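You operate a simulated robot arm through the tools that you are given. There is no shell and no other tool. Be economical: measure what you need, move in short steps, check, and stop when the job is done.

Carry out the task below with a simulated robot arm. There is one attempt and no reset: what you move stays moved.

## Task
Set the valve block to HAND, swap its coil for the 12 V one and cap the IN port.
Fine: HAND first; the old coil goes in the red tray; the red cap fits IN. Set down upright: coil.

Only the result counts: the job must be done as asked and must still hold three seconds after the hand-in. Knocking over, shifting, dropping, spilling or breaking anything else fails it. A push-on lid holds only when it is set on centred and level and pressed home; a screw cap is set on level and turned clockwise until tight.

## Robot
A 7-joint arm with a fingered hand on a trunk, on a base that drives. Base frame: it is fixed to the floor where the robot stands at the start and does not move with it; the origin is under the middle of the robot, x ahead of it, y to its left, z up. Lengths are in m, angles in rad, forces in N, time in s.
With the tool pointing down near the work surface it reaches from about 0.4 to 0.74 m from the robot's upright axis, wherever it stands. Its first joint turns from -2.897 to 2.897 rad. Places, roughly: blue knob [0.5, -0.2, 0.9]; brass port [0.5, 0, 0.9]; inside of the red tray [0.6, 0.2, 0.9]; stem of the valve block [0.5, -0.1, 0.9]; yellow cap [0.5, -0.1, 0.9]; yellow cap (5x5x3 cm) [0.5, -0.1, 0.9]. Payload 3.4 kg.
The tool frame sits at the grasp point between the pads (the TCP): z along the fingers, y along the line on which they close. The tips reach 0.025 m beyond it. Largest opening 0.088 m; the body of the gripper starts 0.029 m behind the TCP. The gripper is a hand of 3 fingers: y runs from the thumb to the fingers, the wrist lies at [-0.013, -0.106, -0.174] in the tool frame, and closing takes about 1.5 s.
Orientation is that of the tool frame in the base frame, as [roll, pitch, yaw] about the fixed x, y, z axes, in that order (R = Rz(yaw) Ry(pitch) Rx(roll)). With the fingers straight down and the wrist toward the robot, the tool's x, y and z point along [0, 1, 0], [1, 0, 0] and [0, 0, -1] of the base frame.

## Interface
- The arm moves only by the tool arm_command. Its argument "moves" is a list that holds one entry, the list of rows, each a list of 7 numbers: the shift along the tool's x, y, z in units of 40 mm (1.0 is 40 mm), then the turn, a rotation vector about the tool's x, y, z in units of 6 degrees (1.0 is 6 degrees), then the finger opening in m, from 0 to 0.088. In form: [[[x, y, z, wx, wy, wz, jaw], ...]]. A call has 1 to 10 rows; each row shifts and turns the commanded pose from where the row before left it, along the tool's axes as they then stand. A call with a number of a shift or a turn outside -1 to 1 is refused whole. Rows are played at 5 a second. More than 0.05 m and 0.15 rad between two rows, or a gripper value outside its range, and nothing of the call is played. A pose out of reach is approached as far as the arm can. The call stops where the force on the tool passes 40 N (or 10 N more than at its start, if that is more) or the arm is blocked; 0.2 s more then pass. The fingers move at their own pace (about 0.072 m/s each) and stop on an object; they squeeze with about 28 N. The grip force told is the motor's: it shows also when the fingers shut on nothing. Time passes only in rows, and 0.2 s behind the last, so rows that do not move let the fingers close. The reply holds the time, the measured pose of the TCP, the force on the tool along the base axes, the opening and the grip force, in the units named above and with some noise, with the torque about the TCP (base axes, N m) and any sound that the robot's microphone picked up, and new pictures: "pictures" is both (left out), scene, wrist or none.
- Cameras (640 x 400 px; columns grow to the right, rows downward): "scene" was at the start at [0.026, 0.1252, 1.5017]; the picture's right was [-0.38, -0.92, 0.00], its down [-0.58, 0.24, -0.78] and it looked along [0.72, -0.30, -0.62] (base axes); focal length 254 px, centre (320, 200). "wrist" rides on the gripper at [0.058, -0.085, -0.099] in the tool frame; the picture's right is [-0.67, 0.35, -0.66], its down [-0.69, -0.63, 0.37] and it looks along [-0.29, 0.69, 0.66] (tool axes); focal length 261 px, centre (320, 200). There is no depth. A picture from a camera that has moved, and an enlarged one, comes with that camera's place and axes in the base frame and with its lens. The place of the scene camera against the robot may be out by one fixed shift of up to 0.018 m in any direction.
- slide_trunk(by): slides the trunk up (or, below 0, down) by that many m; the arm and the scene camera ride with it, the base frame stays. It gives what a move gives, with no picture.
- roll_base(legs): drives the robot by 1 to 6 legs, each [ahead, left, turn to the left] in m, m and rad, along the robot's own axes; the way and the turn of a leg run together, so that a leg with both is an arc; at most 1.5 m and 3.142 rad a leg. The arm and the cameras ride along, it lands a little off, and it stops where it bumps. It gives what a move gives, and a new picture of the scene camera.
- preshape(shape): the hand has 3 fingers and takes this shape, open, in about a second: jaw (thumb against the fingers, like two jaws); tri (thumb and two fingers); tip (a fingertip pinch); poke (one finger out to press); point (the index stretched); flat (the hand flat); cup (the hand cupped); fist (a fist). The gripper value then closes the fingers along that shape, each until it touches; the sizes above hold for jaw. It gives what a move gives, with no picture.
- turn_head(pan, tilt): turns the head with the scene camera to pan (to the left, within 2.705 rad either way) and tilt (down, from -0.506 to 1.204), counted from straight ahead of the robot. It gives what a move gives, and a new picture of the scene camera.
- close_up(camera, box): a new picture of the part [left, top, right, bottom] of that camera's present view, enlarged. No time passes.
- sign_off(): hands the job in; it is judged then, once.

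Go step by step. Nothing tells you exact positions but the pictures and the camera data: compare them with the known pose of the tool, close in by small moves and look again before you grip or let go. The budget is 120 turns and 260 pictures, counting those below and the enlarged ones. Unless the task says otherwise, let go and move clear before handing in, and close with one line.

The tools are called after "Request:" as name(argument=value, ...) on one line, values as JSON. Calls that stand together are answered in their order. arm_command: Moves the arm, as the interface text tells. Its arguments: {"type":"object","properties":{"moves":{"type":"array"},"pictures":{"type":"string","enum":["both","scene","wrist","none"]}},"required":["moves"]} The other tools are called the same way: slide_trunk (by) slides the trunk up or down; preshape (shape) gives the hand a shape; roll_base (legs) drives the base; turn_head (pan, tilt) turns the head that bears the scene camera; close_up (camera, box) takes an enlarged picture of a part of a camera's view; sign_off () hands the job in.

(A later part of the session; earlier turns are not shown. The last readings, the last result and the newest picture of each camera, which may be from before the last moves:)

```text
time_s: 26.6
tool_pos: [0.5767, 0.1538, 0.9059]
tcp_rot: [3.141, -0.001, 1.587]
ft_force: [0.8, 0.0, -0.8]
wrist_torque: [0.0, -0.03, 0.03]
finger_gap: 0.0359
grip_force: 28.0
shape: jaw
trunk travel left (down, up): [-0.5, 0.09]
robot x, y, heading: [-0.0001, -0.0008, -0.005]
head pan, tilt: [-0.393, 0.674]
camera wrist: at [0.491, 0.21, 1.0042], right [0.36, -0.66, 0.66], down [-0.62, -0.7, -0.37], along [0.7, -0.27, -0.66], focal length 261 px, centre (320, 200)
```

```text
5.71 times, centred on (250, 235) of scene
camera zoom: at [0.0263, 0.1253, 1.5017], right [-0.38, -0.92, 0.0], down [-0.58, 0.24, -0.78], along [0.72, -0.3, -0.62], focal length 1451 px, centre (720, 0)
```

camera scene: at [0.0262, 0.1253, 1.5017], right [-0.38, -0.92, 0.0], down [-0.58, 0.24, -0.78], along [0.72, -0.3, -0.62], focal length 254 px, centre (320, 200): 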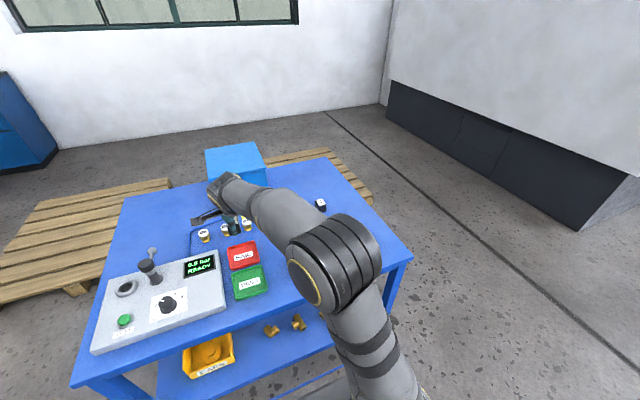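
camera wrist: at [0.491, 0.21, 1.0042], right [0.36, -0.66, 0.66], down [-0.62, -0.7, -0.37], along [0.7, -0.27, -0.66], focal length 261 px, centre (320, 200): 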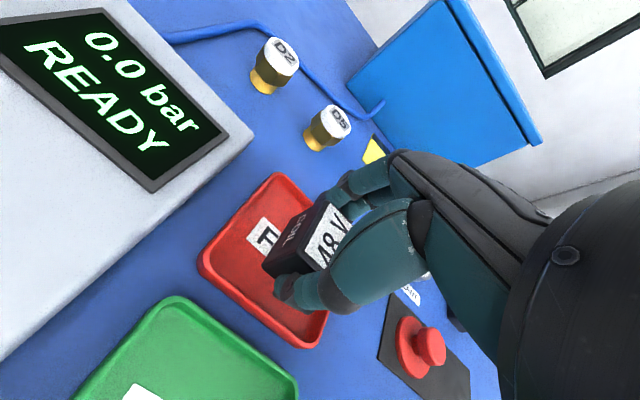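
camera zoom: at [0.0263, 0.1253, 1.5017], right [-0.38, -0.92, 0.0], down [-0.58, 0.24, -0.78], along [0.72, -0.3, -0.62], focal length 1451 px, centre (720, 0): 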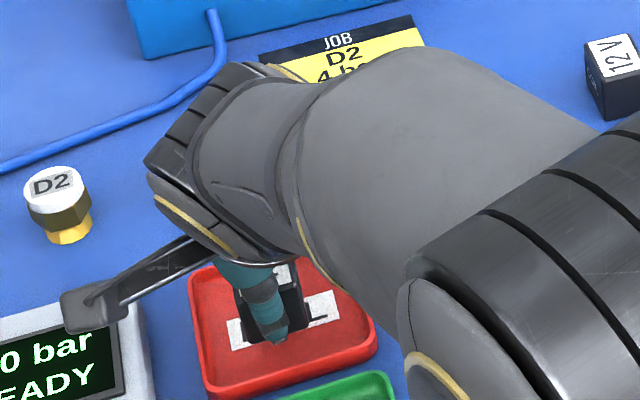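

Request:
arm_command(moves=[[[0, 0, 0.15, 0, 0, 0, 0.015], [0, 0, 0.1, 0, 0, 0, 0.015], [0, 0, 0.1, 0, 0, 0, 0.015], [0, 0, 0, 0, 0, 0, 0.015]]], pictures="wrist")

Request:
close_up(camera="wrist", box=[200, 200, 360, 360])

```text
time_s: 27.6
tool_pos: [0.577, 0.1526, 0.8924]
tcp_rot: [-3.141, -0.001, 1.588]
ft_force: [-0.7, 0.1, -1.8]
wrist_torque: [0.01, 0.02, 0.0]
finger_gap: 0.0359
grip_force: 27.4
shape: jaw
trunk travel left (down, up): [-0.5, 0.09]
robot x, y, heading: [-0.0008, -0.0056, -0.001]
head pan, tilt: [-0.393, 0.674]
camera wrist: at [0.4902, 0.2087, 0.9919], right [0.36, -0.66, 0.66], down [-0.62, -0.7, -0.37], along [0.7, -0.27, -0.66], focal length 261 px, centre (320, 200)
```

wrist: 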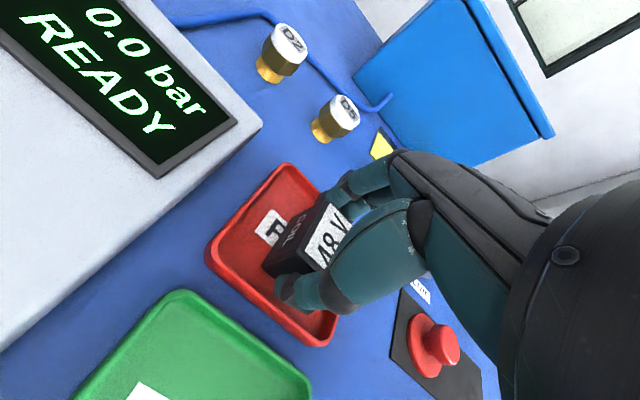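

```text
2.50 times, centred on (280, 280) of wrist
camera zoom: at [0.4902, 0.2087, 0.9919], right [0.36, -0.66, 0.66], down [-0.62, -0.7, -0.37], along [0.7, -0.27, -0.66], focal length 652 px, centre (420, 0)
```

zoom: 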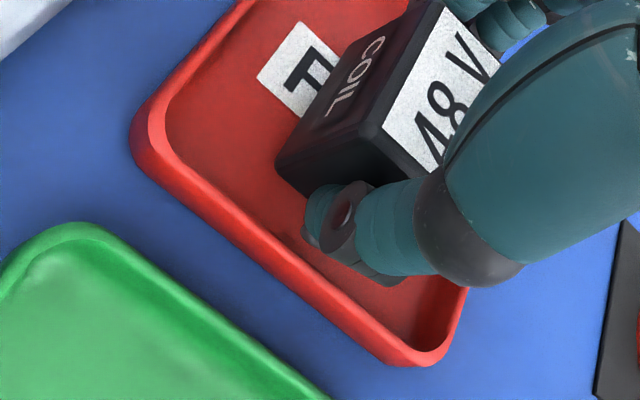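

Request:
arm_command(moves=[[[0, 0, 0.07, 0, 0, 0, 0.015], [0, 0, 0.07, 0, 0, 0, 0.015], [0, 0, 0, 0, 0, 0, 0.015]]], pictures="none")

Request:
arm_command(moves=[[[0, 0, 0.06, 0, 0, 0, 0.015], [0, 0, 0, 0, 0, 0, 0.015]]], pictures="none")

```text
time_s: 28.4
tool_pos: [0.577, 0.152, 0.8873]
tcp_rot: [3.14, 0.0, 1.587]
ft_force: [-0.8, -0.6, -0.9]
wrist_torque: [0.0, 0.0, 0.03]
finger_gap: 0.036
grip_force: 27.9
shape: jaw
trunk travel left (down, up): [-0.5, 0.09]
robot x, y, heading: [-0.0009, -0.0019, -0.001]
head pan, tilt: [-0.393, 0.674]
```

```text
time_s: 29.0
tool_pos: [0.5774, 0.1516, 0.8843]
tcp_rot: [-3.141, -0.001, 1.586]
ft_force: [-0.1, 0.5, -0.3]
wrist_torque: [-0.02, 0.02, 0.01]
finger_gap: 0.0357
grip_force: 28.3
shape: jaw
trunk travel left (down, up): [-0.5, 0.09]
robot x, y, heading: [0.0024, 0.0027, -0.002]
head pan, tilt: [-0.393, 0.674]
```

Request:
arm_command(moves=[[[0, 0, 0.06, 0, 0, 0, 0.015], [0, 0, 0, 0, 0, 0, 0.015]]], pictures="none")

Request:
close_up(camera="wrist", box=[200, 200, 360, 360])

```text
time_s: 29.6
tool_pos: [0.5776, 0.1527, 0.8831]
tcp_rot: [3.14, -0.001, 1.588]
ft_force: [1.0, 0.2, 6.5]
wrist_torque: [-0.01, 0.0, -0.01]
finger_gap: 0.036
grip_force: 27.9
shape: jaw
trunk travel left (down, up): [-0.5, 0.09]
robot x, y, heading: [-0.0022, 0.0002, -0.003]
head pan, tilt: [-0.393, 0.674]
```

```text
2.50 times, centred on (280, 280) of wrist
camera zoom: at [0.4907, 0.208, 0.9824], right [0.36, -0.66, 0.66], down [-0.62, -0.7, -0.37], along [0.7, -0.27, -0.66], focal length 652 px, centre (420, 0)
```

zoom: 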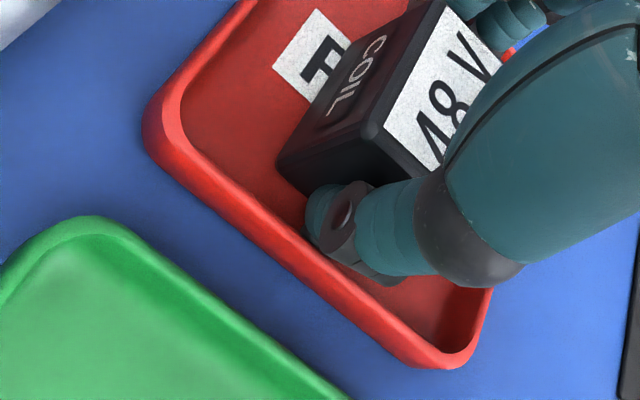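

Contact with the tray floor. I'll open slightly and lift.

Request:
arm_command(moves=[[[0, 0, 0, 0, 0, 0, 0.045], [0, 0, 0, 0, 0, 0, 0.048], [0, 0, 0, 0, 0, 0, 0.048], [0, 0, -0.4, 0, 0, 0, 0.048], [0, 0, -0.8, 0, 0, 0, 0.05], [0, 0, -1, 0, 0, 0, 0.07], [0, 0, -1, 0, 0, 0, 0.08], [0, 0, 0, 0, 0, 0, 0.08]]], pictures="wrist")

Request:
close_up(camera="wrist", box=[160, 180, 360, 380])

```text
time_s: 31.4
tool_pos: [0.5787, 0.1536, 1.0125]
tcp_rot: [3.141, 0.001, 1.586]
ft_force: [-0.4, -1.2, 0.3]
wrist_torque: [0.02, -0.01, 0.02]
finger_gap: 0.0798
grip_force: 0.1
shape: jaw
trunk travel left (down, up): [-0.5, 0.09]
robot x, y, heading: [-0.003, -0.0006, -0.004]
head pan, tilt: [-0.393, 0.674]
camera wrist: at [0.4927, 0.2083, 1.1116], right [0.36, -0.66, 0.66], down [-0.62, -0.7, -0.37], along [0.7, -0.27, -0.66], focal length 261 px, centre (320, 200)
```

wrist: 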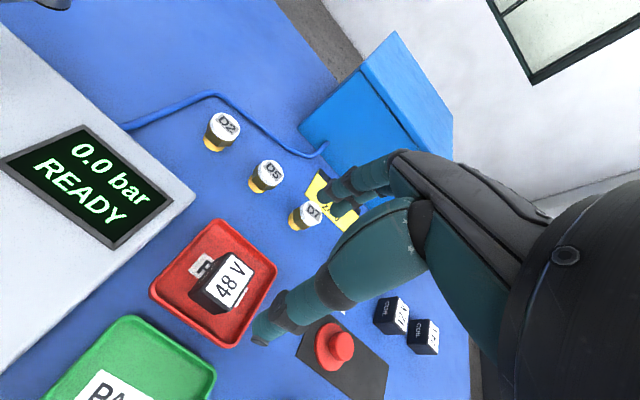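

```text
2.00 times, centred on (260, 280) of wrist
camera zoom: at [0.4927, 0.2083, 1.1116], right [0.36, -0.66, 0.66], down [-0.62, -0.7, -0.37], along [0.7, -0.27, -0.66], focal length 521 px, centre (440, 40)
```

zoom: 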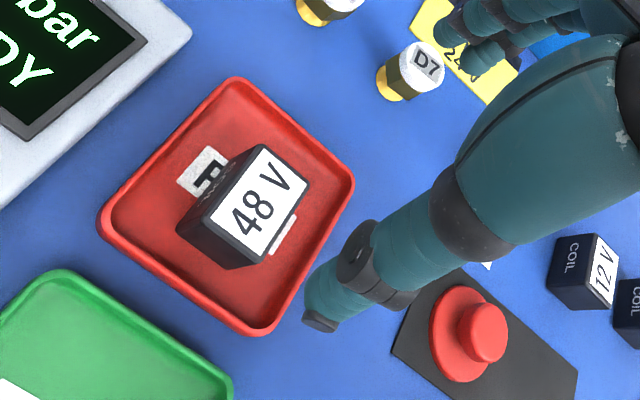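

The 48 V coil stands upright in the red tray. Next is the 12 V coil, at roughly (0.69, -0.08).

Request:
arm_command(moves=[[[-0.97, 0.3, 0, 0, 0, 0, 0.08], [-0.97, 0.3, 0, 0, 0, 0, 0.08], [-0.97, 0.3, 0, 0, 0, 0, 0.08], [-0.97, 0.3, 0, 0, 0, 0, 0.08], [-0.97, 0.3, 0, 0, 0, 0, 0.08], [-0.97, 0.3, 0, 0, 0, 0, 0.08], [0, 0, 0, 0, 0, 0, 0.08]]], pictures="wrist")

Request:
close_up(camera="wrist", box=[200, 150, 400, 350])

```text
time_s: 33.0
tool_pos: [0.6535, -0.0785, 1.0102]
tcp_rot: [-3.139, 0.0, 1.586]
ft_force: [-0.1, -0.1, 0.2]
wrist_torque: [0.0, -0.01, 0.0]
finger_gap: 0.0798
grip_force: 0.0
shape: jaw
trunk travel left (down, up): [-0.5, 0.09]
robot x, y, heading: [0.0031, 0.0006, 0.0]
head pan, tilt: [-0.393, 0.674]
camera wrist: at [0.5674, -0.0222, 1.1096], right [0.36, -0.66, 0.66], down [-0.62, -0.7, -0.37], along [0.7, -0.27, -0.66], focal length 261 px, centre (320, 200)
```

wrist: 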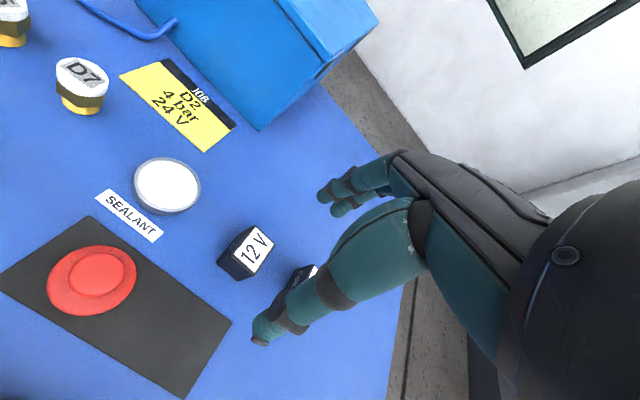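

```text
2.00 times, centred on (300, 250) of wrist
camera zoom: at [0.5674, -0.0222, 1.1096], right [0.36, -0.66, 0.66], down [-0.62, -0.7, -0.37], along [0.7, -0.27, -0.66], focal length 521 px, centre (360, 100)
```

zoom: 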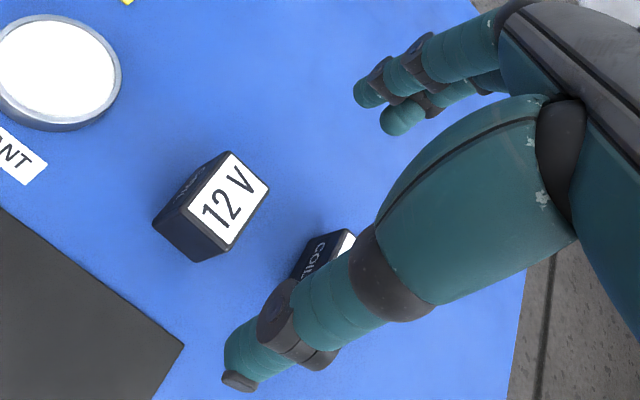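

Request:
arm_command(moves=[[[-0.1, 0.89, 0, 0, 0, 0, 0.08], [0, 0, 1, 0, 0, 0, 0.08], [0, 0, 0.9, 0, 0, 0, 0.08], [0, 0, 0, 0, 0, 0, 0.08]]], pictures="wrist")

Request:
close_up(camera="wrist", box=[200, 150, 400, 350])

```text
time_s: 34.0
tool_pos: [0.6883, -0.0823, 0.9334]
tcp_rot: [-3.141, -0.001, 1.586]
ft_force: [0.0, -0.2, 0.7]
wrist_torque: [0.02, 0.01, 0.01]
finger_gap: 0.0797
grip_force: 0.0
shape: jaw
trunk travel left (down, up): [-0.5, 0.09]
robot x, y, heading: [-0.0019, -0.0018, -0.003]
head pan, tilt: [-0.393, 0.674]
camera wrist: at [0.6023, -0.0256, 1.0327], right [0.36, -0.66, 0.66], down [-0.62, -0.7, -0.37], along [0.7, -0.27, -0.66], focal length 261 px, centre (320, 200)
```

wrist: 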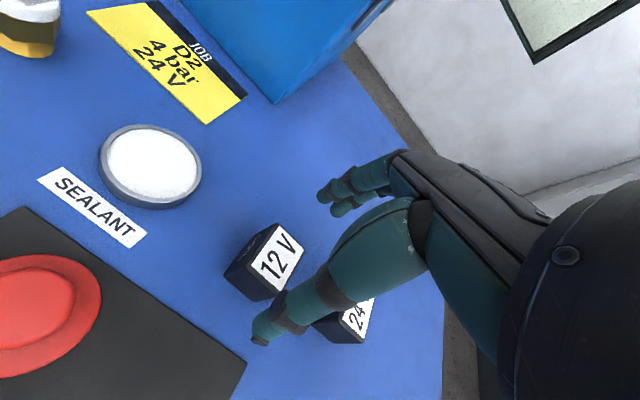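

```text
2.00 times, centred on (300, 250) of wrist
camera zoom: at [0.6023, -0.0256, 1.0327], right [0.36, -0.66, 0.66], down [-0.62, -0.7, -0.37], along [0.7, -0.27, -0.66], focal length 521 px, centre (360, 100)
```

zoom: 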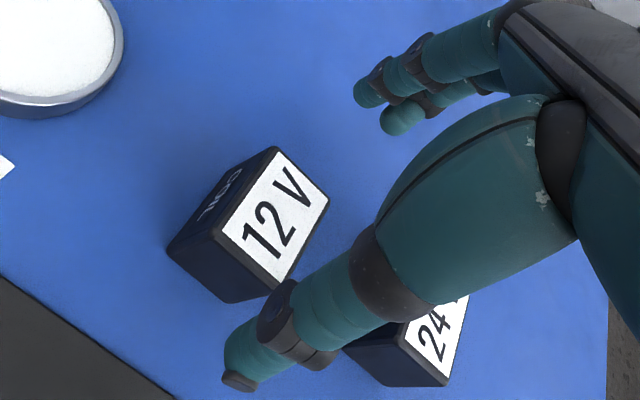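

Request:
arm_command(moves=[[[0.03, 0.02, 0.6, 0, 0, 0, 0.08], [0, 0, 0.4, 0, 0, 0, 0.08], [0, 0, 0.18, 0, 0, 0, 0.08], [0, 0, 0, 0, 0, 0, 0.06], [0, 0, 0, 0, 0, 0, 0.04], [0, 0, 0, 0, 0, 0, 0.02], [0, 0, 0, 0, 0, 0, 0.015], [0, 0, 0, 0, 0, 0, 0.015], [0, 0, 0, 0, 0, 0, 0.015]]], pictures="wrist")

Request:
close_up(camera="wrist", box=[200, 150, 400, 350])

```text
time_s: 36.0
tool_pos: [0.6897, -0.0821, 0.8889]
tcp_rot: [-3.141, 0.0, 1.585]
ft_force: [0.4, -0.1, -0.8]
wrist_torque: [0.02, 0.01, -0.01]
finger_gap: 0.0362
grip_force: 28.3
shape: jaw
trunk travel left (down, up): [-0.5, 0.09]
robot x, y, heading: [0.002, -0.0022, -0.004]
head pan, tilt: [-0.393, 0.674]
camera wrist: at [0.6036, -0.026, 0.9869], right [0.36, -0.66, 0.66], down [-0.62, -0.7, -0.37], along [0.7, -0.27, -0.66], focal length 261 px, centre (320, 200)
```

wrist: 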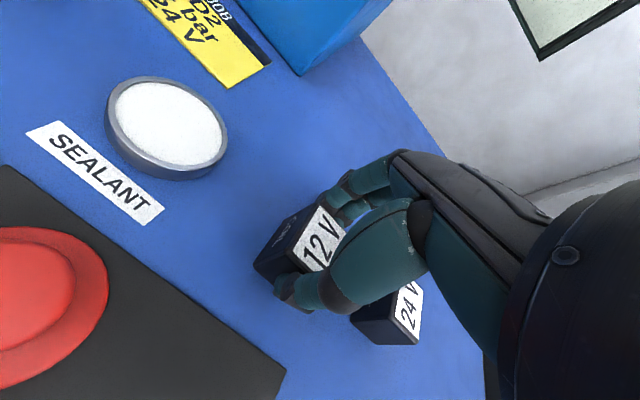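

```text
2.00 times, centred on (300, 250) of wrist
camera zoom: at [0.6036, -0.026, 0.9869], right [0.36, -0.66, 0.66], down [-0.62, -0.7, -0.37], along [0.7, -0.27, -0.66], focal length 521 px, centre (360, 100)
```

zoom: 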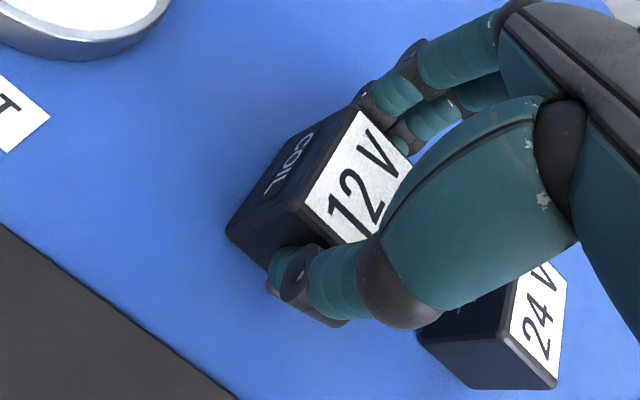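

Request:
arm_command(moves=[[[0, 0, -0.3, 0, 0, 0, 0.015], [0, 0, -0.7, 0, 0, 0, 0.015], [0, 0, -1, 0, 0, 0, 0.015], [0, 0, -1, 0, 0, 0, 0.015], [0, 0, 0, 0, 0, 0, 0.015]]], pictures="none")

Request:
arm_command(moves=[[[-0.22, -0.85, 0, 0, 0, 0, 0.015], [-0.22, -0.85, 0, 0, 0, 0, 0.015], [-0.22, -0.85, 0, 0, 0, 0, 0.015], [-0.22, -0.85, 0, 0, 0, 0, 0.015], [-0.22, -0.85, 0, 0, 0, 0, 0.015], [0, 0, 0, 0, 0, 0, 0.015]]], pictures="wrist")

Request:
close_up(camera="wrist", box=[180, 160, 380, 360])

```text
time_s: 37.2
tool_pos: [0.6895, -0.0831, 1.0077]
tcp_rot: [3.14, 0.0, 1.585]
ft_force: [-1.3, 0.1, -1.5]
wrist_torque: [-0.01, -0.04, 0.01]
finger_gap: 0.0358
grip_force: 27.8
shape: jaw
trunk travel left (down, up): [-0.5, 0.09]
robot x, y, heading: [0.0012, -0.0018, -0.001]
head pan, tilt: [-0.393, 0.674]
```

```text
time_s: 38.6
tool_pos: [0.52, -0.1296, 1.0071]
tcp_rot: [-3.141, 0.0, 1.585]
ft_force: [-0.6, -0.4, -2.0]
wrist_torque: [-0.01, -0.02, 0.02]
finger_gap: 0.0359
grip_force: 27.7
shape: jaw
trunk travel left (down, up): [-0.5, 0.09]
robot x, y, heading: [-0.0017, -0.0001, 0.005]
head pan, tilt: [-0.393, 0.674]
camera wrist: at [0.4335, -0.0739, 1.1055], right [0.36, -0.66, 0.66], down [-0.62, -0.7, -0.37], along [0.7, -0.27, -0.66], focal length 261 px, centre (320, 200)
```

wrist: 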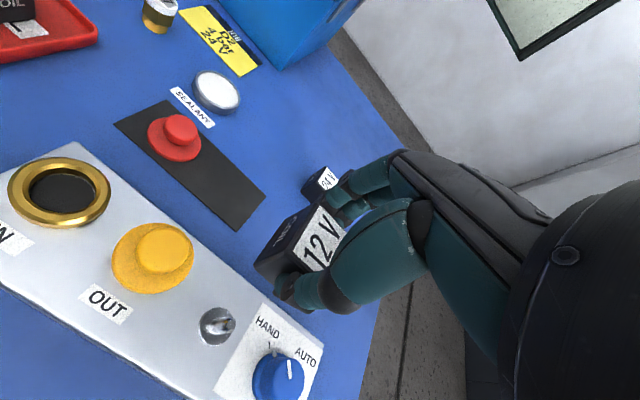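

```text
2.00 times, centred on (280, 260) of wrist
camera zoom: at [0.4335, -0.0739, 1.1055], right [0.36, -0.66, 0.66], down [-0.62, -0.7, -0.37], along [0.7, -0.27, -0.66], focal length 521 px, centre (400, 80)
```

zoom: 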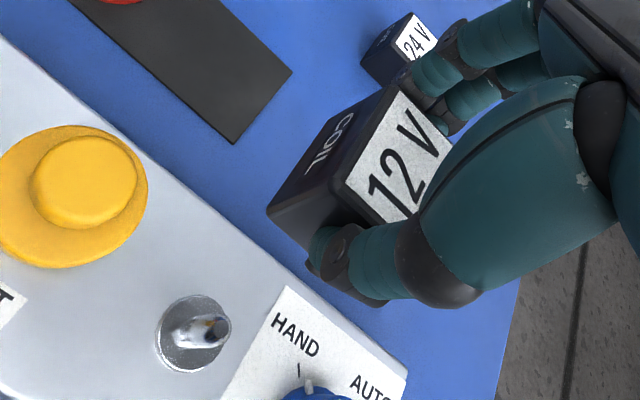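

Request:
close_up(camera="wrist", box=[190, 290, 250, 350])

Request:
arm_command(moves=[[[-0.4, -0.84, 0, 0, 0, 0, 0.015], [0, 0, 0, 0, 0, 0, 0.015], [0, 0, 0, 0, 0, 0, 0.015]]], pictures="wrist")

Request:
close_up(camera="wrist", box=[180, 160, 380, 360])

```text
6.67 times, centred on (220, 320) of wrist
camera zoom: at [0.4335, -0.0739, 1.1055], right [0.36, -0.66, 0.66], down [-0.62, -0.7, -0.37], along [0.7, -0.27, -0.66], focal length 1738 px, centre (987, -600)
```

zoom: 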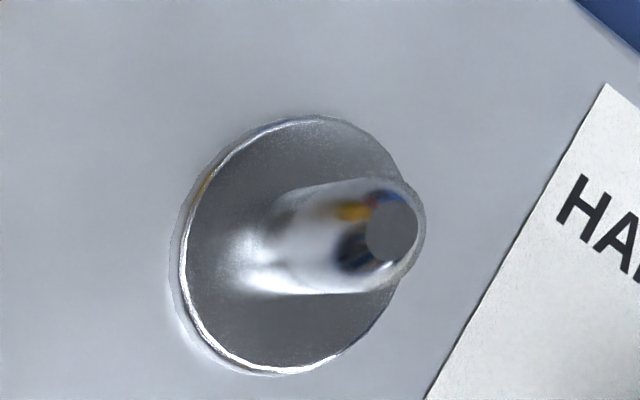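

```text
time_s: 39.4
tool_pos: [0.4854, -0.1463, 1.0079]
tcp_rot: [-3.141, 0.002, 1.587]
ft_force: [-0.1, 0.2, -1.6]
wrist_torque: [0.02, -0.02, 0.02]
finger_gap: 0.0357
grip_force: 27.7
shape: jaw
trunk travel left (down, up): [-0.5, 0.09]
robot x, y, heading: [-0.0004, 0.0052, -0.001]
head pan, tilt: [-0.393, 0.674]
camera wrist: at [0.3989, -0.0908, 1.1062], right [0.36, -0.66, 0.66], down [-0.62, -0.7, -0.37], along [0.7, -0.27, -0.66], focal length 261 px, centre (320, 200)
```

wrist: 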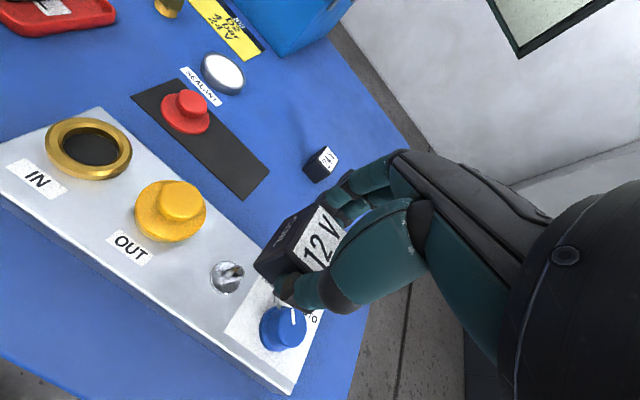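

```text
2.00 times, centred on (280, 260) of wrist
camera zoom: at [0.3989, -0.0908, 1.1062], right [0.36, -0.66, 0.66], down [-0.62, -0.7, -0.37], along [0.7, -0.27, -0.66], focal length 521 px, centre (400, 80)
```

zoom: 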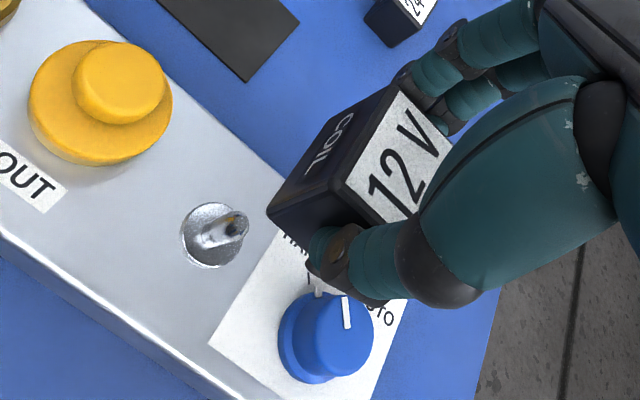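

Request:
arm_command(moves=[[[0.015, 0.01, 0.7, 0, 0, 0, 0.015], [0, 0, 0.7, 0, 0, 0, 0.015], [0, 0, 0.25, 0, 0, 0, 0.015], [0, 0, 0, 0, 0, 0, 0.015]]], pictures="wrist")

Request:
close_up(camera="wrist", box=[200, 200, 360, 360])

```text
time_s: 40.4
tool_pos: [0.4878, -0.1442, 0.9404]
tcp_rot: [-3.141, 0.0, 1.585]
ft_force: [0.5, 0.2, -0.9]
wrist_torque: [-0.03, 0.02, 0.0]
finger_gap: 0.0361
grip_force: 28.2
shape: jaw
trunk travel left (down, up): [-0.5, 0.09]
robot x, y, heading: [-0.0004, 0.0003, 0.004]
head pan, tilt: [-0.393, 0.674]
camera wrist: at [0.4005, -0.0889, 1.0399], right [0.36, -0.66, 0.66], down [-0.62, -0.7, -0.37], along [0.7, -0.27, -0.66], focal length 261 px, centre (320, 200)
```

wrist: 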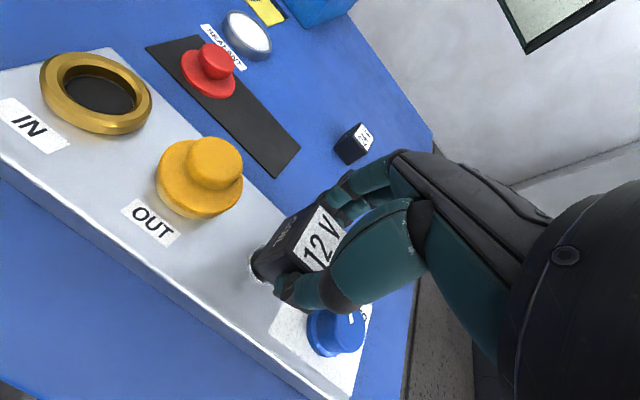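

```text
2.50 times, centred on (280, 280) of wrist
camera zoom: at [0.4005, -0.0889, 1.0399], right [0.36, -0.66, 0.66], down [-0.62, -0.7, -0.37], along [0.7, -0.27, -0.66], focal length 652 px, centre (420, 0)
```

zoom: 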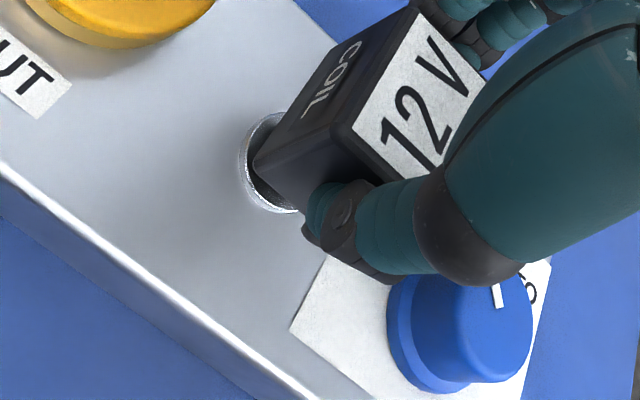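

Request:
arm_command(moves=[[[0, 0, 0.12, 0, 0, 0, 0.015], [0, 0, 0.12, 0, 0, 0, 0.015], [0, 0, 0, 0, 0, 0, 0.015]]], pictures="wrist")

Request:
close_up(camera="wrist", box=[200, 200, 360, 360])

```text
time_s: 41.2
tool_pos: [0.4868, -0.1443, 0.9314]
tcp_rot: [-3.141, -0.001, 1.588]
ft_force: [-0.7, -0.1, -1.1]
wrist_torque: [0.0, -0.02, -0.02]
finger_gap: 0.0358
grip_force: 27.6
shape: jaw
trunk travel left (down, up): [-0.5, 0.09]
robot x, y, heading: [0.0009, 0.0005, 0.001]
head pan, tilt: [-0.393, 0.674]
camera wrist: at [0.4008, -0.0889, 1.0311], right [0.36, -0.66, 0.66], down [-0.62, -0.7, -0.37], along [0.7, -0.27, -0.66], focal length 261 px, centre (320, 200)
```

wrist: 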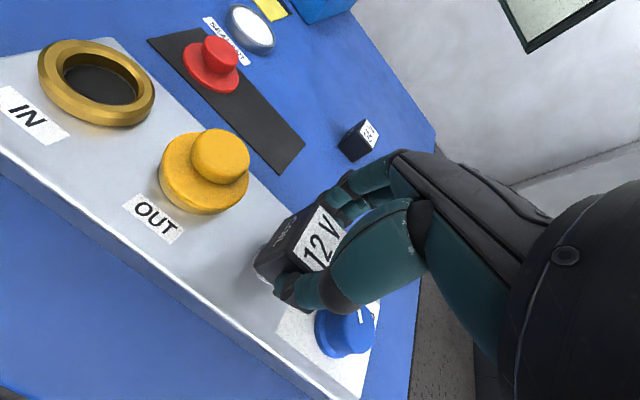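

```text
2.50 times, centred on (280, 280) of wrist
camera zoom: at [0.4008, -0.0889, 1.0311], right [0.36, -0.66, 0.66], down [-0.62, -0.7, -0.37], along [0.7, -0.27, -0.66], focal length 652 px, centre (420, 0)
```

zoom: 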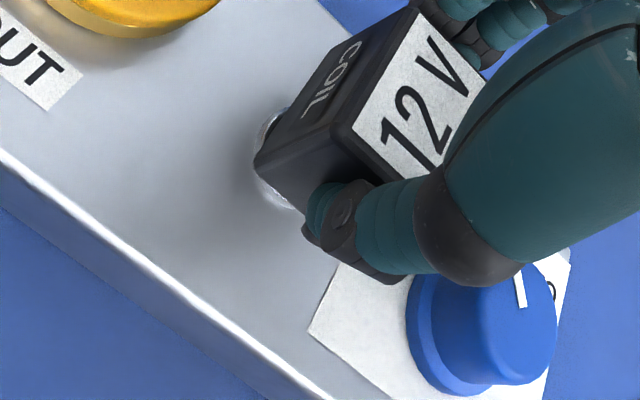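

Request:
arm_command(moves=[[[0, 0, 0.1, 0, 0, 0, 0.015], [0, 0, 0.1, 0, 0, 0, 0.015], [0, 0, 0, 0, 0, 0, 0.015]]], pictures="none")

Request:
arm_command(moves=[[[0, 0, 0.08, 0, 0, 0, 0.015], [0, 0, 0.06, 0, 0, 0, 0.015], [0, 0, 0, 0, 0, 0, 0.015]]], pictures="none")

Request:
close_up(camera="wrist", box=[200, 200, 360, 360])

```text
time_s: 42.0
tool_pos: [0.4871, -0.1447, 0.9235]
tcp_rot: [-3.141, 0.0, 1.586]
ft_force: [0.3, 0.3, -0.8]
wrist_torque: [0.01, 0.01, 0.01]
finger_gap: 0.036
grip_force: 27.8
shape: jaw
trunk travel left (down, up): [-0.5, 0.09]
robot x, y, heading: [0.0006, 0.0021, 0.001]
head pan, tilt: [-0.393, 0.674]
```

```text
time_s: 42.8
tool_pos: [0.4868, -0.1449, 0.9186]
tcp_rot: [3.139, 0.0, 1.586]
ft_force: [0.2, 0.3, 1.4]
wrist_torque: [0.02, -0.01, -0.04]
finger_gap: 0.0358
grip_force: 27.5
shape: jaw
trunk travel left (down, up): [-0.5, 0.09]
robot x, y, heading: [-0.0029, -0.0017, 0.003]
head pan, tilt: [-0.393, 0.674]
```

```text
2.50 times, centred on (280, 280) of wrist
camera zoom: at [0.401, -0.0888, 1.0174], right [0.36, -0.66, 0.66], down [-0.62, -0.7, -0.37], along [0.7, -0.27, -0.66], focal length 652 px, centre (420, 0)
```

zoom: 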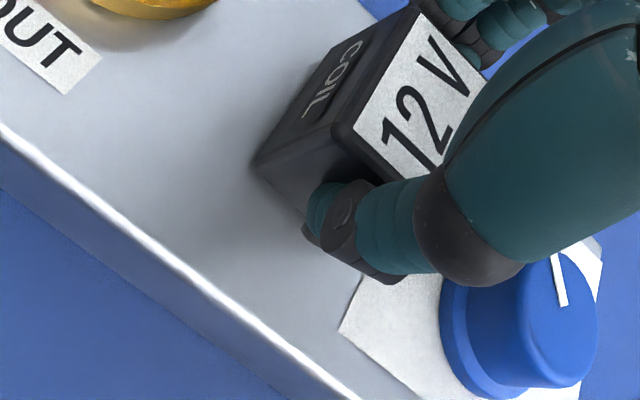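

Request:
arm_command(moves=[[[0, 0, 0.06, 0, 0, 0, 0.015], [0, 0, 0.05, 0, 0, 0, 0.015], [0, 0, 0, 0, 0, 0, 0.015]]], pictures="none")

```text
time_s: 43.6
tool_pos: [0.487, -0.1454, 0.9158]
tcp_rot: [3.135, 0.001, 1.584]
ft_force: [3.6, 0.4, 24.2]
wrist_torque: [0.02, -0.02, -0.03]
finger_gap: 0.037
grip_force: 27.7
shape: jaw
trunk travel left (down, up): [-0.5, 0.09]
robot x, y, heading: [0.0026, -0.0001, 0.002]
head pan, tilt: [-0.393, 0.674]
```

The coil has bottomed at 24 N. I'll relax, release and lift.

Request:
arm_command(moves=[[[0, 0, -0.08, 0, 0, 0, 0.015], [0, 0, 0, 0, 0, 0, 0.05], [0, 0, 0, 0, 0, 0, 0.07], [0, 0, 0, 0, 0, 0, 0.075], [0, 0, -0.5, 0, 0, 0, 0.075], [0, 0, -1, 0, 0, 0, 0.08], [0, 0, -1, 0, 0, 0, 0.08], [0, 0, 0, 0, 0, 0, 0.08]]], pictures="both")

Request:
close_up(camera="wrist", box=[160, 160, 360, 360])

Request:
close_up(camera="scene", box=[260, 190, 390, 290])

```text
time_s: 45.4
tool_pos: [0.4869, -0.1446, 1.0165]
tcp_rot: [-3.141, 0.0, 1.586]
ft_force: [-0.3, 0.2, -0.4]
wrist_torque: [-0.02, 0.03, 0.02]
finger_gap: 0.0802
grip_force: 0.0
shape: jaw
trunk travel left (down, up): [-0.5, 0.09]
robot x, y, heading: [0.0025, -0.0007, -0.001]
head pan, tilt: [-0.393, 0.674]
camera scene: at [0.026, 0.1252, 1.5017], right [-0.38, -0.92, 0.0], down [-0.58, 0.24, -0.78], along [0.72, -0.3, -0.62], focal length 254 px, centre (320, 200)
camera wrist: at [0.4001, -0.088, 1.1153], right [0.36, -0.66, 0.66], down [-0.62, -0.7, -0.37], along [0.7, -0.27, -0.66], focal length 261 px, centre (320, 200)
```

scene: 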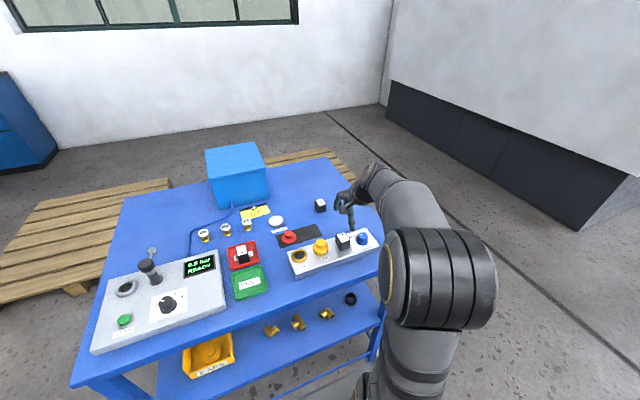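
wrist: 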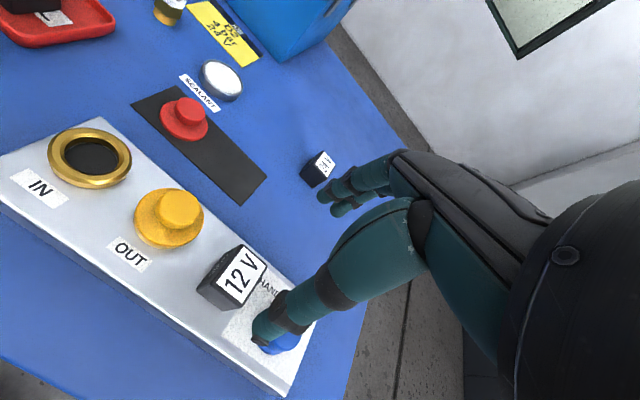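

```text
2.00 times, centred on (260, 260) of wrist
camera zoom: at [0.4001, -0.088, 1.1153], right [0.36, -0.66, 0.66], down [-0.62, -0.7, -0.37], along [0.7, -0.27, -0.66], focal length 521 px, centre (440, 80)
```

zoom: 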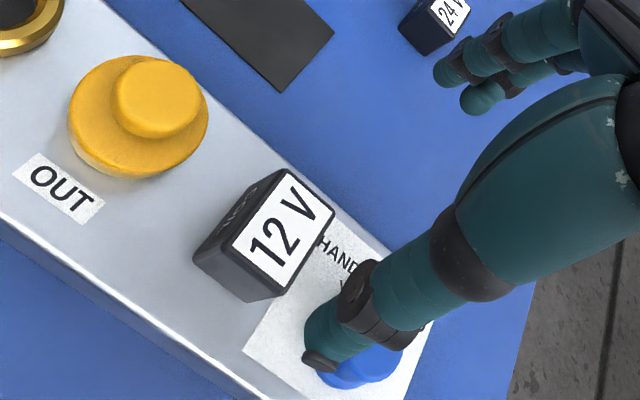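

```text
4.00 times, centred on (325, 240) of scene
camera zoom: at [0.026, 0.1252, 1.5017], right [-0.38, -0.92, 0.0], down [-0.58, 0.24, -0.78], along [0.72, -0.3, -0.62], focal length 1016 px, centre (300, 40)
```

zoom: 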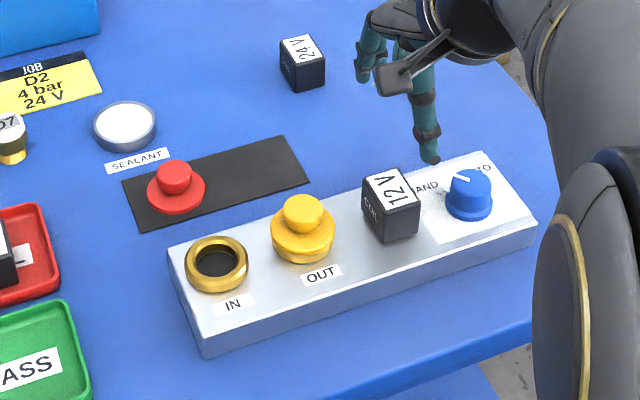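

The 12 V coil is seated like the old one. Next is the red cap; I'll inspect the IN port and the cap.

Request:
arm_command(moves=[[[0.9, 0.3, -0.2, 0, 0, 0, 0.08], [0.9, 0.3, 0, 0, 0, 0, 0.08], [0.9, 0.3, 0, 0, 0, 0, 0.08], [0.8, 0.3, 0, 0, 0, 0, 0.08], [0, 0, 0, 0, 0, 0, 0.08]]], pictures="wrist")

Request:
close_up(camera="wrist", box=[80, 180, 330, 390])

Request:
close_up(camera="scene", box=[275, 220, 345, 270])

```text
time_s: 46.6
tool_pos: [0.5314, -0.0058, 1.0264]
tcp_rot: [-3.141, 0.001, 1.587]
ft_force: [-0.3, -0.2, 0.1]
wrist_torque: [0.01, 0.0, -0.05]
finger_gap: 0.0799
grip_force: 0.2
shape: jaw
trunk travel left (down, up): [-0.5, 0.09]
robot x, y, heading: [-0.0009, -0.0033, -0.002]
head pan, tilt: [-0.393, 0.674]
camera wrist: at [0.4457, 0.0505, 1.1258], right [0.36, -0.66, 0.66], down [-0.62, -0.7, -0.37], along [0.7, -0.27, -0.66], focal length 261 px, centre (320, 200)
```

wrist: 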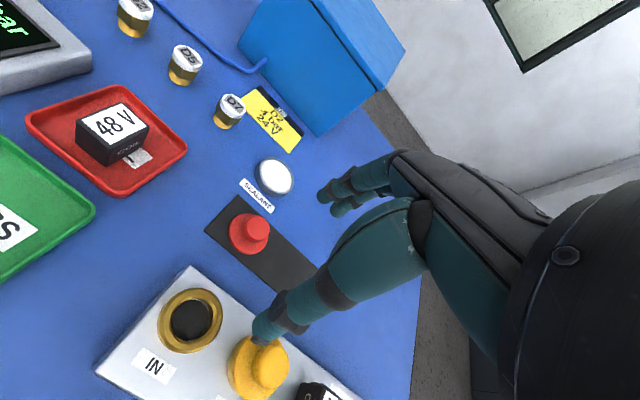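

```text
1.90 times, centred on (205, 285) of wrist
camera zoom: at [0.4457, 0.0505, 1.1258], right [0.36, -0.66, 0.66], down [-0.62, -0.7, -0.37], along [0.7, -0.27, -0.66], focal length 496 px, centre (539, 38)
```

zoom: 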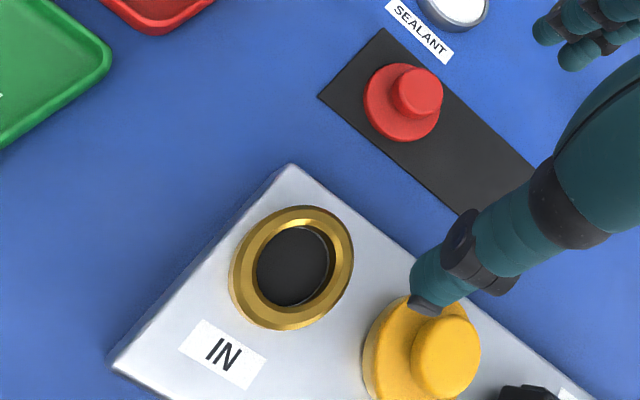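

```text
8.00 times, centred on (310, 245) of scene
camera zoom: at [0.0261, 0.1253, 1.5017], right [-0.38, -0.92, 0.0], down [-0.58, 0.24, -0.78], along [0.72, -0.3, -0.62], focal length 2032 px, centre (400, -160)
```

zoom: 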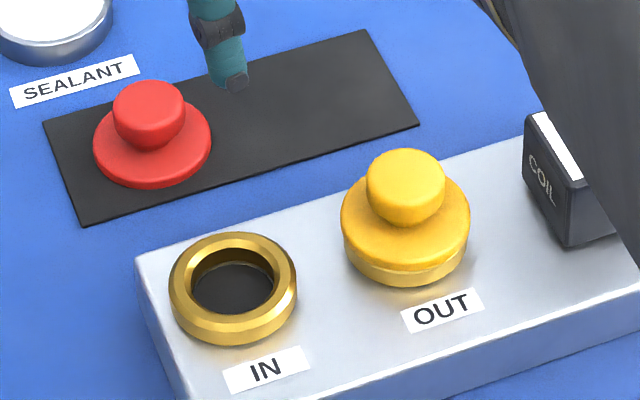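

Request:
arm_command(moves=[[[0.045, 0.87, 0, 0, 0, 0, 0.07], [0, 0.87, 0, 0, 0, 0, 0.07], [0, 0, 0.9, 0, 0, 0, 0.07], [0, 0, 0.9, 0, 0, 0, 0.07], [0, 0, 0.6, 0, 0, 0, 0.07], [0, 0, 0, 0, 0, 0, 0.07]]], pictures="wrist")

Request:
close_up(camera="wrist", box=[200, 150, 400, 350])

```text
time_s: 48.0
tool_pos: [0.6033, -0.003, 0.9286]
tcp_rot: [-3.141, 0.0, 1.585]
ft_force: [0.2, -0.6, -0.2]
wrist_torque: [-0.02, 0.02, -0.02]
finger_gap: 0.0701
grip_force: 0.1
shape: jaw
trunk travel left (down, up): [-0.5, 0.09]
robot x, y, heading: [0.0022, 0.0003, -0.001]
head pan, tilt: [-0.393, 0.674]
camera wrist: at [0.5173, 0.0544, 1.0274], right [0.36, -0.66, 0.66], down [-0.62, -0.7, -0.37], along [0.7, -0.27, -0.66], focal length 261 px, centre (320, 200)
```

wrist: 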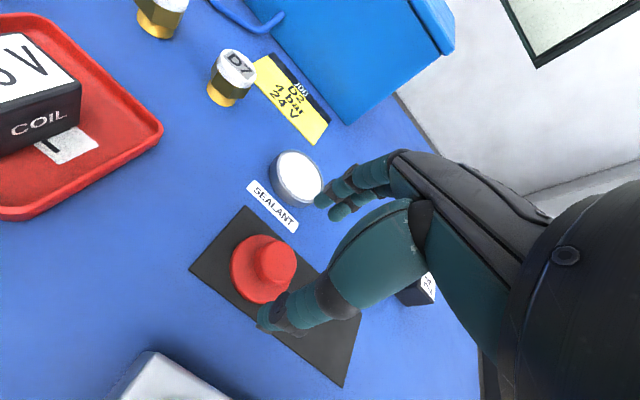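

```text
2.00 times, centred on (300, 250) of wrist
camera zoom: at [0.5173, 0.0544, 1.0274], right [0.36, -0.66, 0.66], down [-0.62, -0.7, -0.37], along [0.7, -0.27, -0.66], focal length 521 px, centre (360, 100)
```

zoom: 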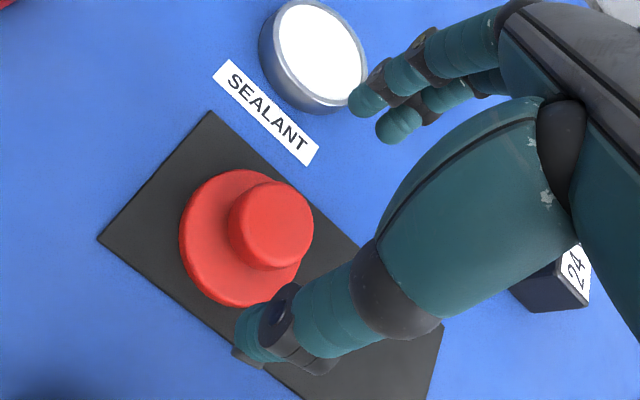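

Request:
arm_command(moves=[[[0.025, -0.03, 0, 0, 0, 0, 0.056], [0, 0, 0.3, 0, 0, 0, 0.056], [0, 0, 0.3, 0, 0, 0, 0.056], [0, 0, 0.25, 0, 0, 0, 0.056], [0, 0, 0, 0, 0, 0, 0.056]]], pictures="wrist")

Request:
close_up(camera="wrist", box=[200, 150, 400, 350])

```text
time_s: 49.2
tool_pos: [0.6028, -0.0009, 0.8955]
tcp_rot: [3.141, 0.0, 1.587]
ft_force: [-0.8, 0.8, 0.4]
wrist_torque: [0.01, -0.01, 0.0]
finger_gap: 0.0565
grip_force: 0.1
shape: jaw
trunk travel left (down, up): [-0.5, 0.09]
robot x, y, heading: [-0.002, 0.0015, -0.001]
head pan, tilt: [-0.393, 0.674]
camera wrist: at [0.5164, 0.0558, 0.9937], right [0.36, -0.66, 0.66], down [-0.62, -0.7, -0.37], along [0.7, -0.27, -0.66], focal length 261 px, centre (320, 200)
```

wrist: 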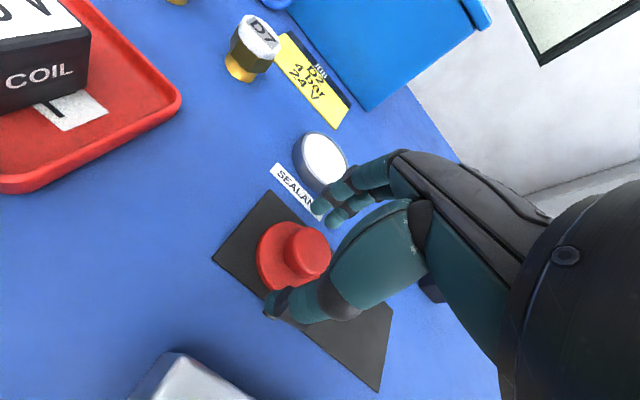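

```text
2.00 times, centred on (300, 250) of wrist
camera zoom: at [0.5164, 0.0558, 0.9937], right [0.36, -0.66, 0.66], down [-0.62, -0.7, -0.37], along [0.7, -0.27, -0.66], focal length 521 px, centre (360, 100)
```

zoom: 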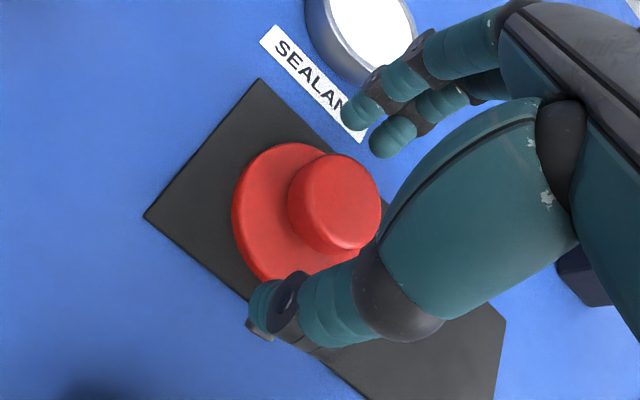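

Request:
arm_command(moves=[[[0.02, -0.03, 0.03, 0, 0, 0, 0.056], [0, 0, 0, 0, 0, 0, 0.045], [0, 0, 0, 0, 0, 0, 0.03], [0, 0, 0, 0, 0, 0, 0.015], [0, 0, 0, 0, 0, 0, 0.01], [0, 0, 0, 0, 0, 0, 0.01], [0, 0, 0, 0, 0, 0, 0.01]]], pictures="wrist")

Request:
close_up(camera="wrist", box=[200, 150, 400, 350])

```text
time_s: 50.8
tool_pos: [0.6013, -0.0, 0.8933]
tcp_rot: [-3.141, 0.001, 1.584]
ft_force: [-0.3, 0.3, 0.3]
wrist_torque: [0.0, 0.05, -0.02]
finger_gap: 0.0217
grip_force: 27.8
shape: jaw
trunk travel left (down, up): [-0.5, 0.09]
robot x, y, heading: [-0.0031, -0.0021, 0.005]
head pan, tilt: [-0.393, 0.674]
camera wrist: at [0.5147, 0.0563, 0.9925], right [0.36, -0.66, 0.66], down [-0.62, -0.7, -0.37], along [0.7, -0.27, -0.66], focal length 261 px, centre (320, 200)
```

wrist: 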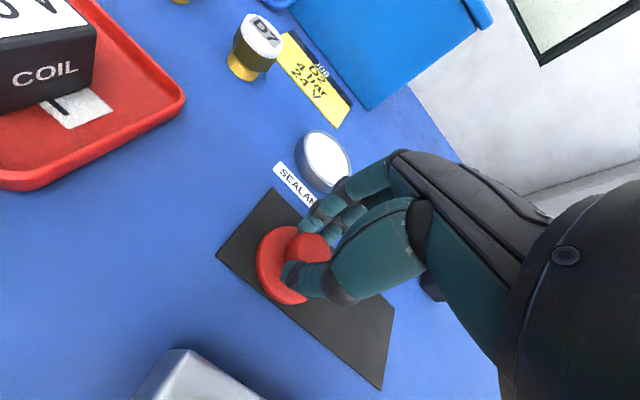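

```text
2.00 times, centred on (300, 250) of wrist
camera zoom: at [0.5147, 0.0563, 0.9925], right [0.36, -0.66, 0.66], down [-0.62, -0.7, -0.37], along [0.7, -0.27, -0.66], focal length 521 px, centre (360, 100)
```

zoom: 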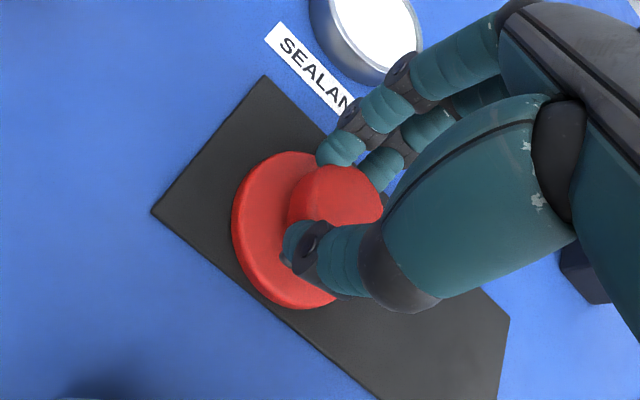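

Request:
arm_command(moves=[[[0, 0, -0.3, 0, 0, 0, 0.01], [0, 0, -0.7, 0, 0, 0, 0.01], [0, 0, -0.8, 0, 0, 0, 0.01], [0, -0.8, -0.3, 0, 0, 0, 0.01], [0, -0.8, 0, 0, 0, 0, 0.01], [0, 0, 0, 0, 0, 0, 0.01]]], pictures="both")

Request:
close_up(camera="wrist", box=[150, 180, 370, 400])

Request:
close_up(camera="scene", box=[260, 190, 360, 270])

```text
time_s: 52.2
tool_pos: [0.539, -0.0003, 0.9795]
tcp_rot: [-3.141, 0.001, 1.586]
ft_force: [-0.4, 0.3, 0.0]
wrist_torque: [-0.01, -0.01, -0.04]
finger_gap: 0.0213
grip_force: 28.1
shape: jaw
trunk travel left (down, up): [-0.5, 0.09]
robot x, y, heading: [-0.0, -0.0003, -0.003]
head pan, tilt: [-0.393, 0.674]
camera scene: at [0.0261, 0.1252, 1.5017], right [-0.38, -0.92, 0.0], down [-0.58, 0.24, -0.78], along [0.72, -0.3, -0.62], focal length 254 px, centre (320, 200)
camera wrist: at [0.452, 0.0559, 1.0773], right [0.36, -0.66, 0.66], down [-0.62, -0.7, -0.37], along [0.7, -0.27, -0.66], focal length 261 px, centre (320, 200)
```

scene: 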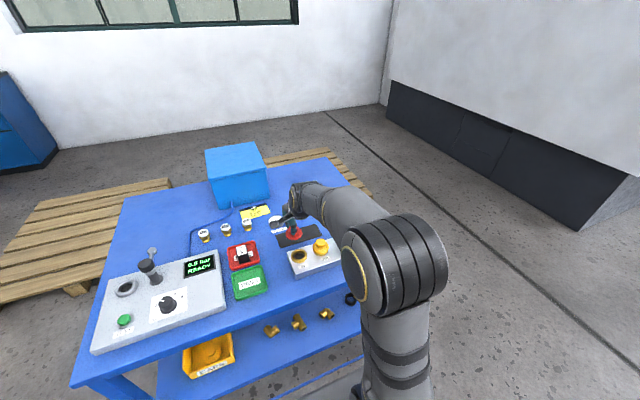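
wrist: 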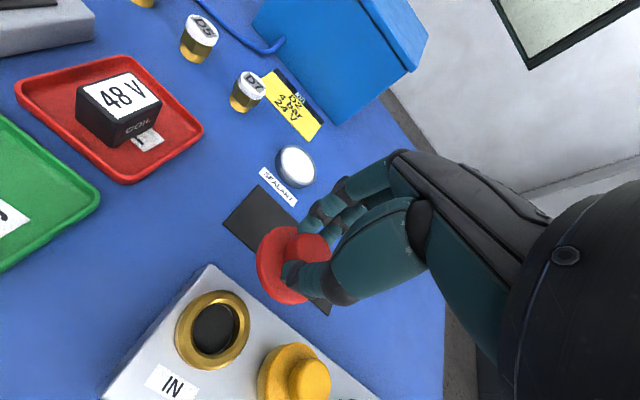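

```text
1.82 times, centred on (260, 290) of wrist
camera zoom: at [0.452, 0.0559, 1.0773], right [0.36, -0.66, 0.66], down [-0.62, -0.7, -0.37], along [0.7, -0.27, -0.66], focal length 474 px, centre (429, 36)
```

zoom: 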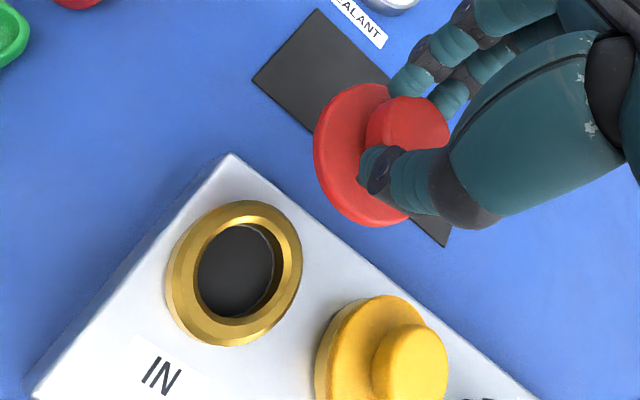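

```text
5.00 times, centred on (310, 230) of scene
camera zoom: at [0.0261, 0.1252, 1.5017], right [-0.38, -0.92, 0.0], down [-0.58, 0.24, -0.78], along [0.72, -0.3, -0.62], focal length 1270 px, centre (370, 50)
```

zoom: 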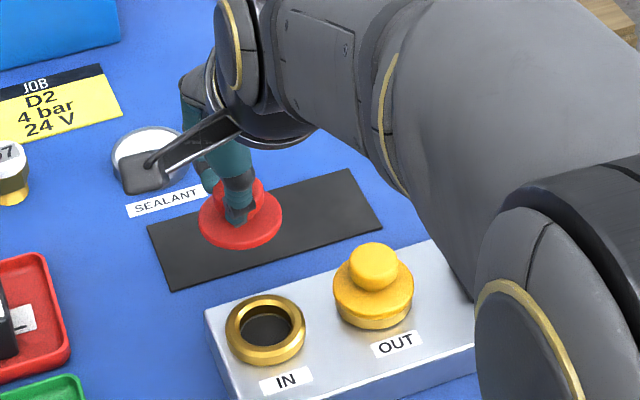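

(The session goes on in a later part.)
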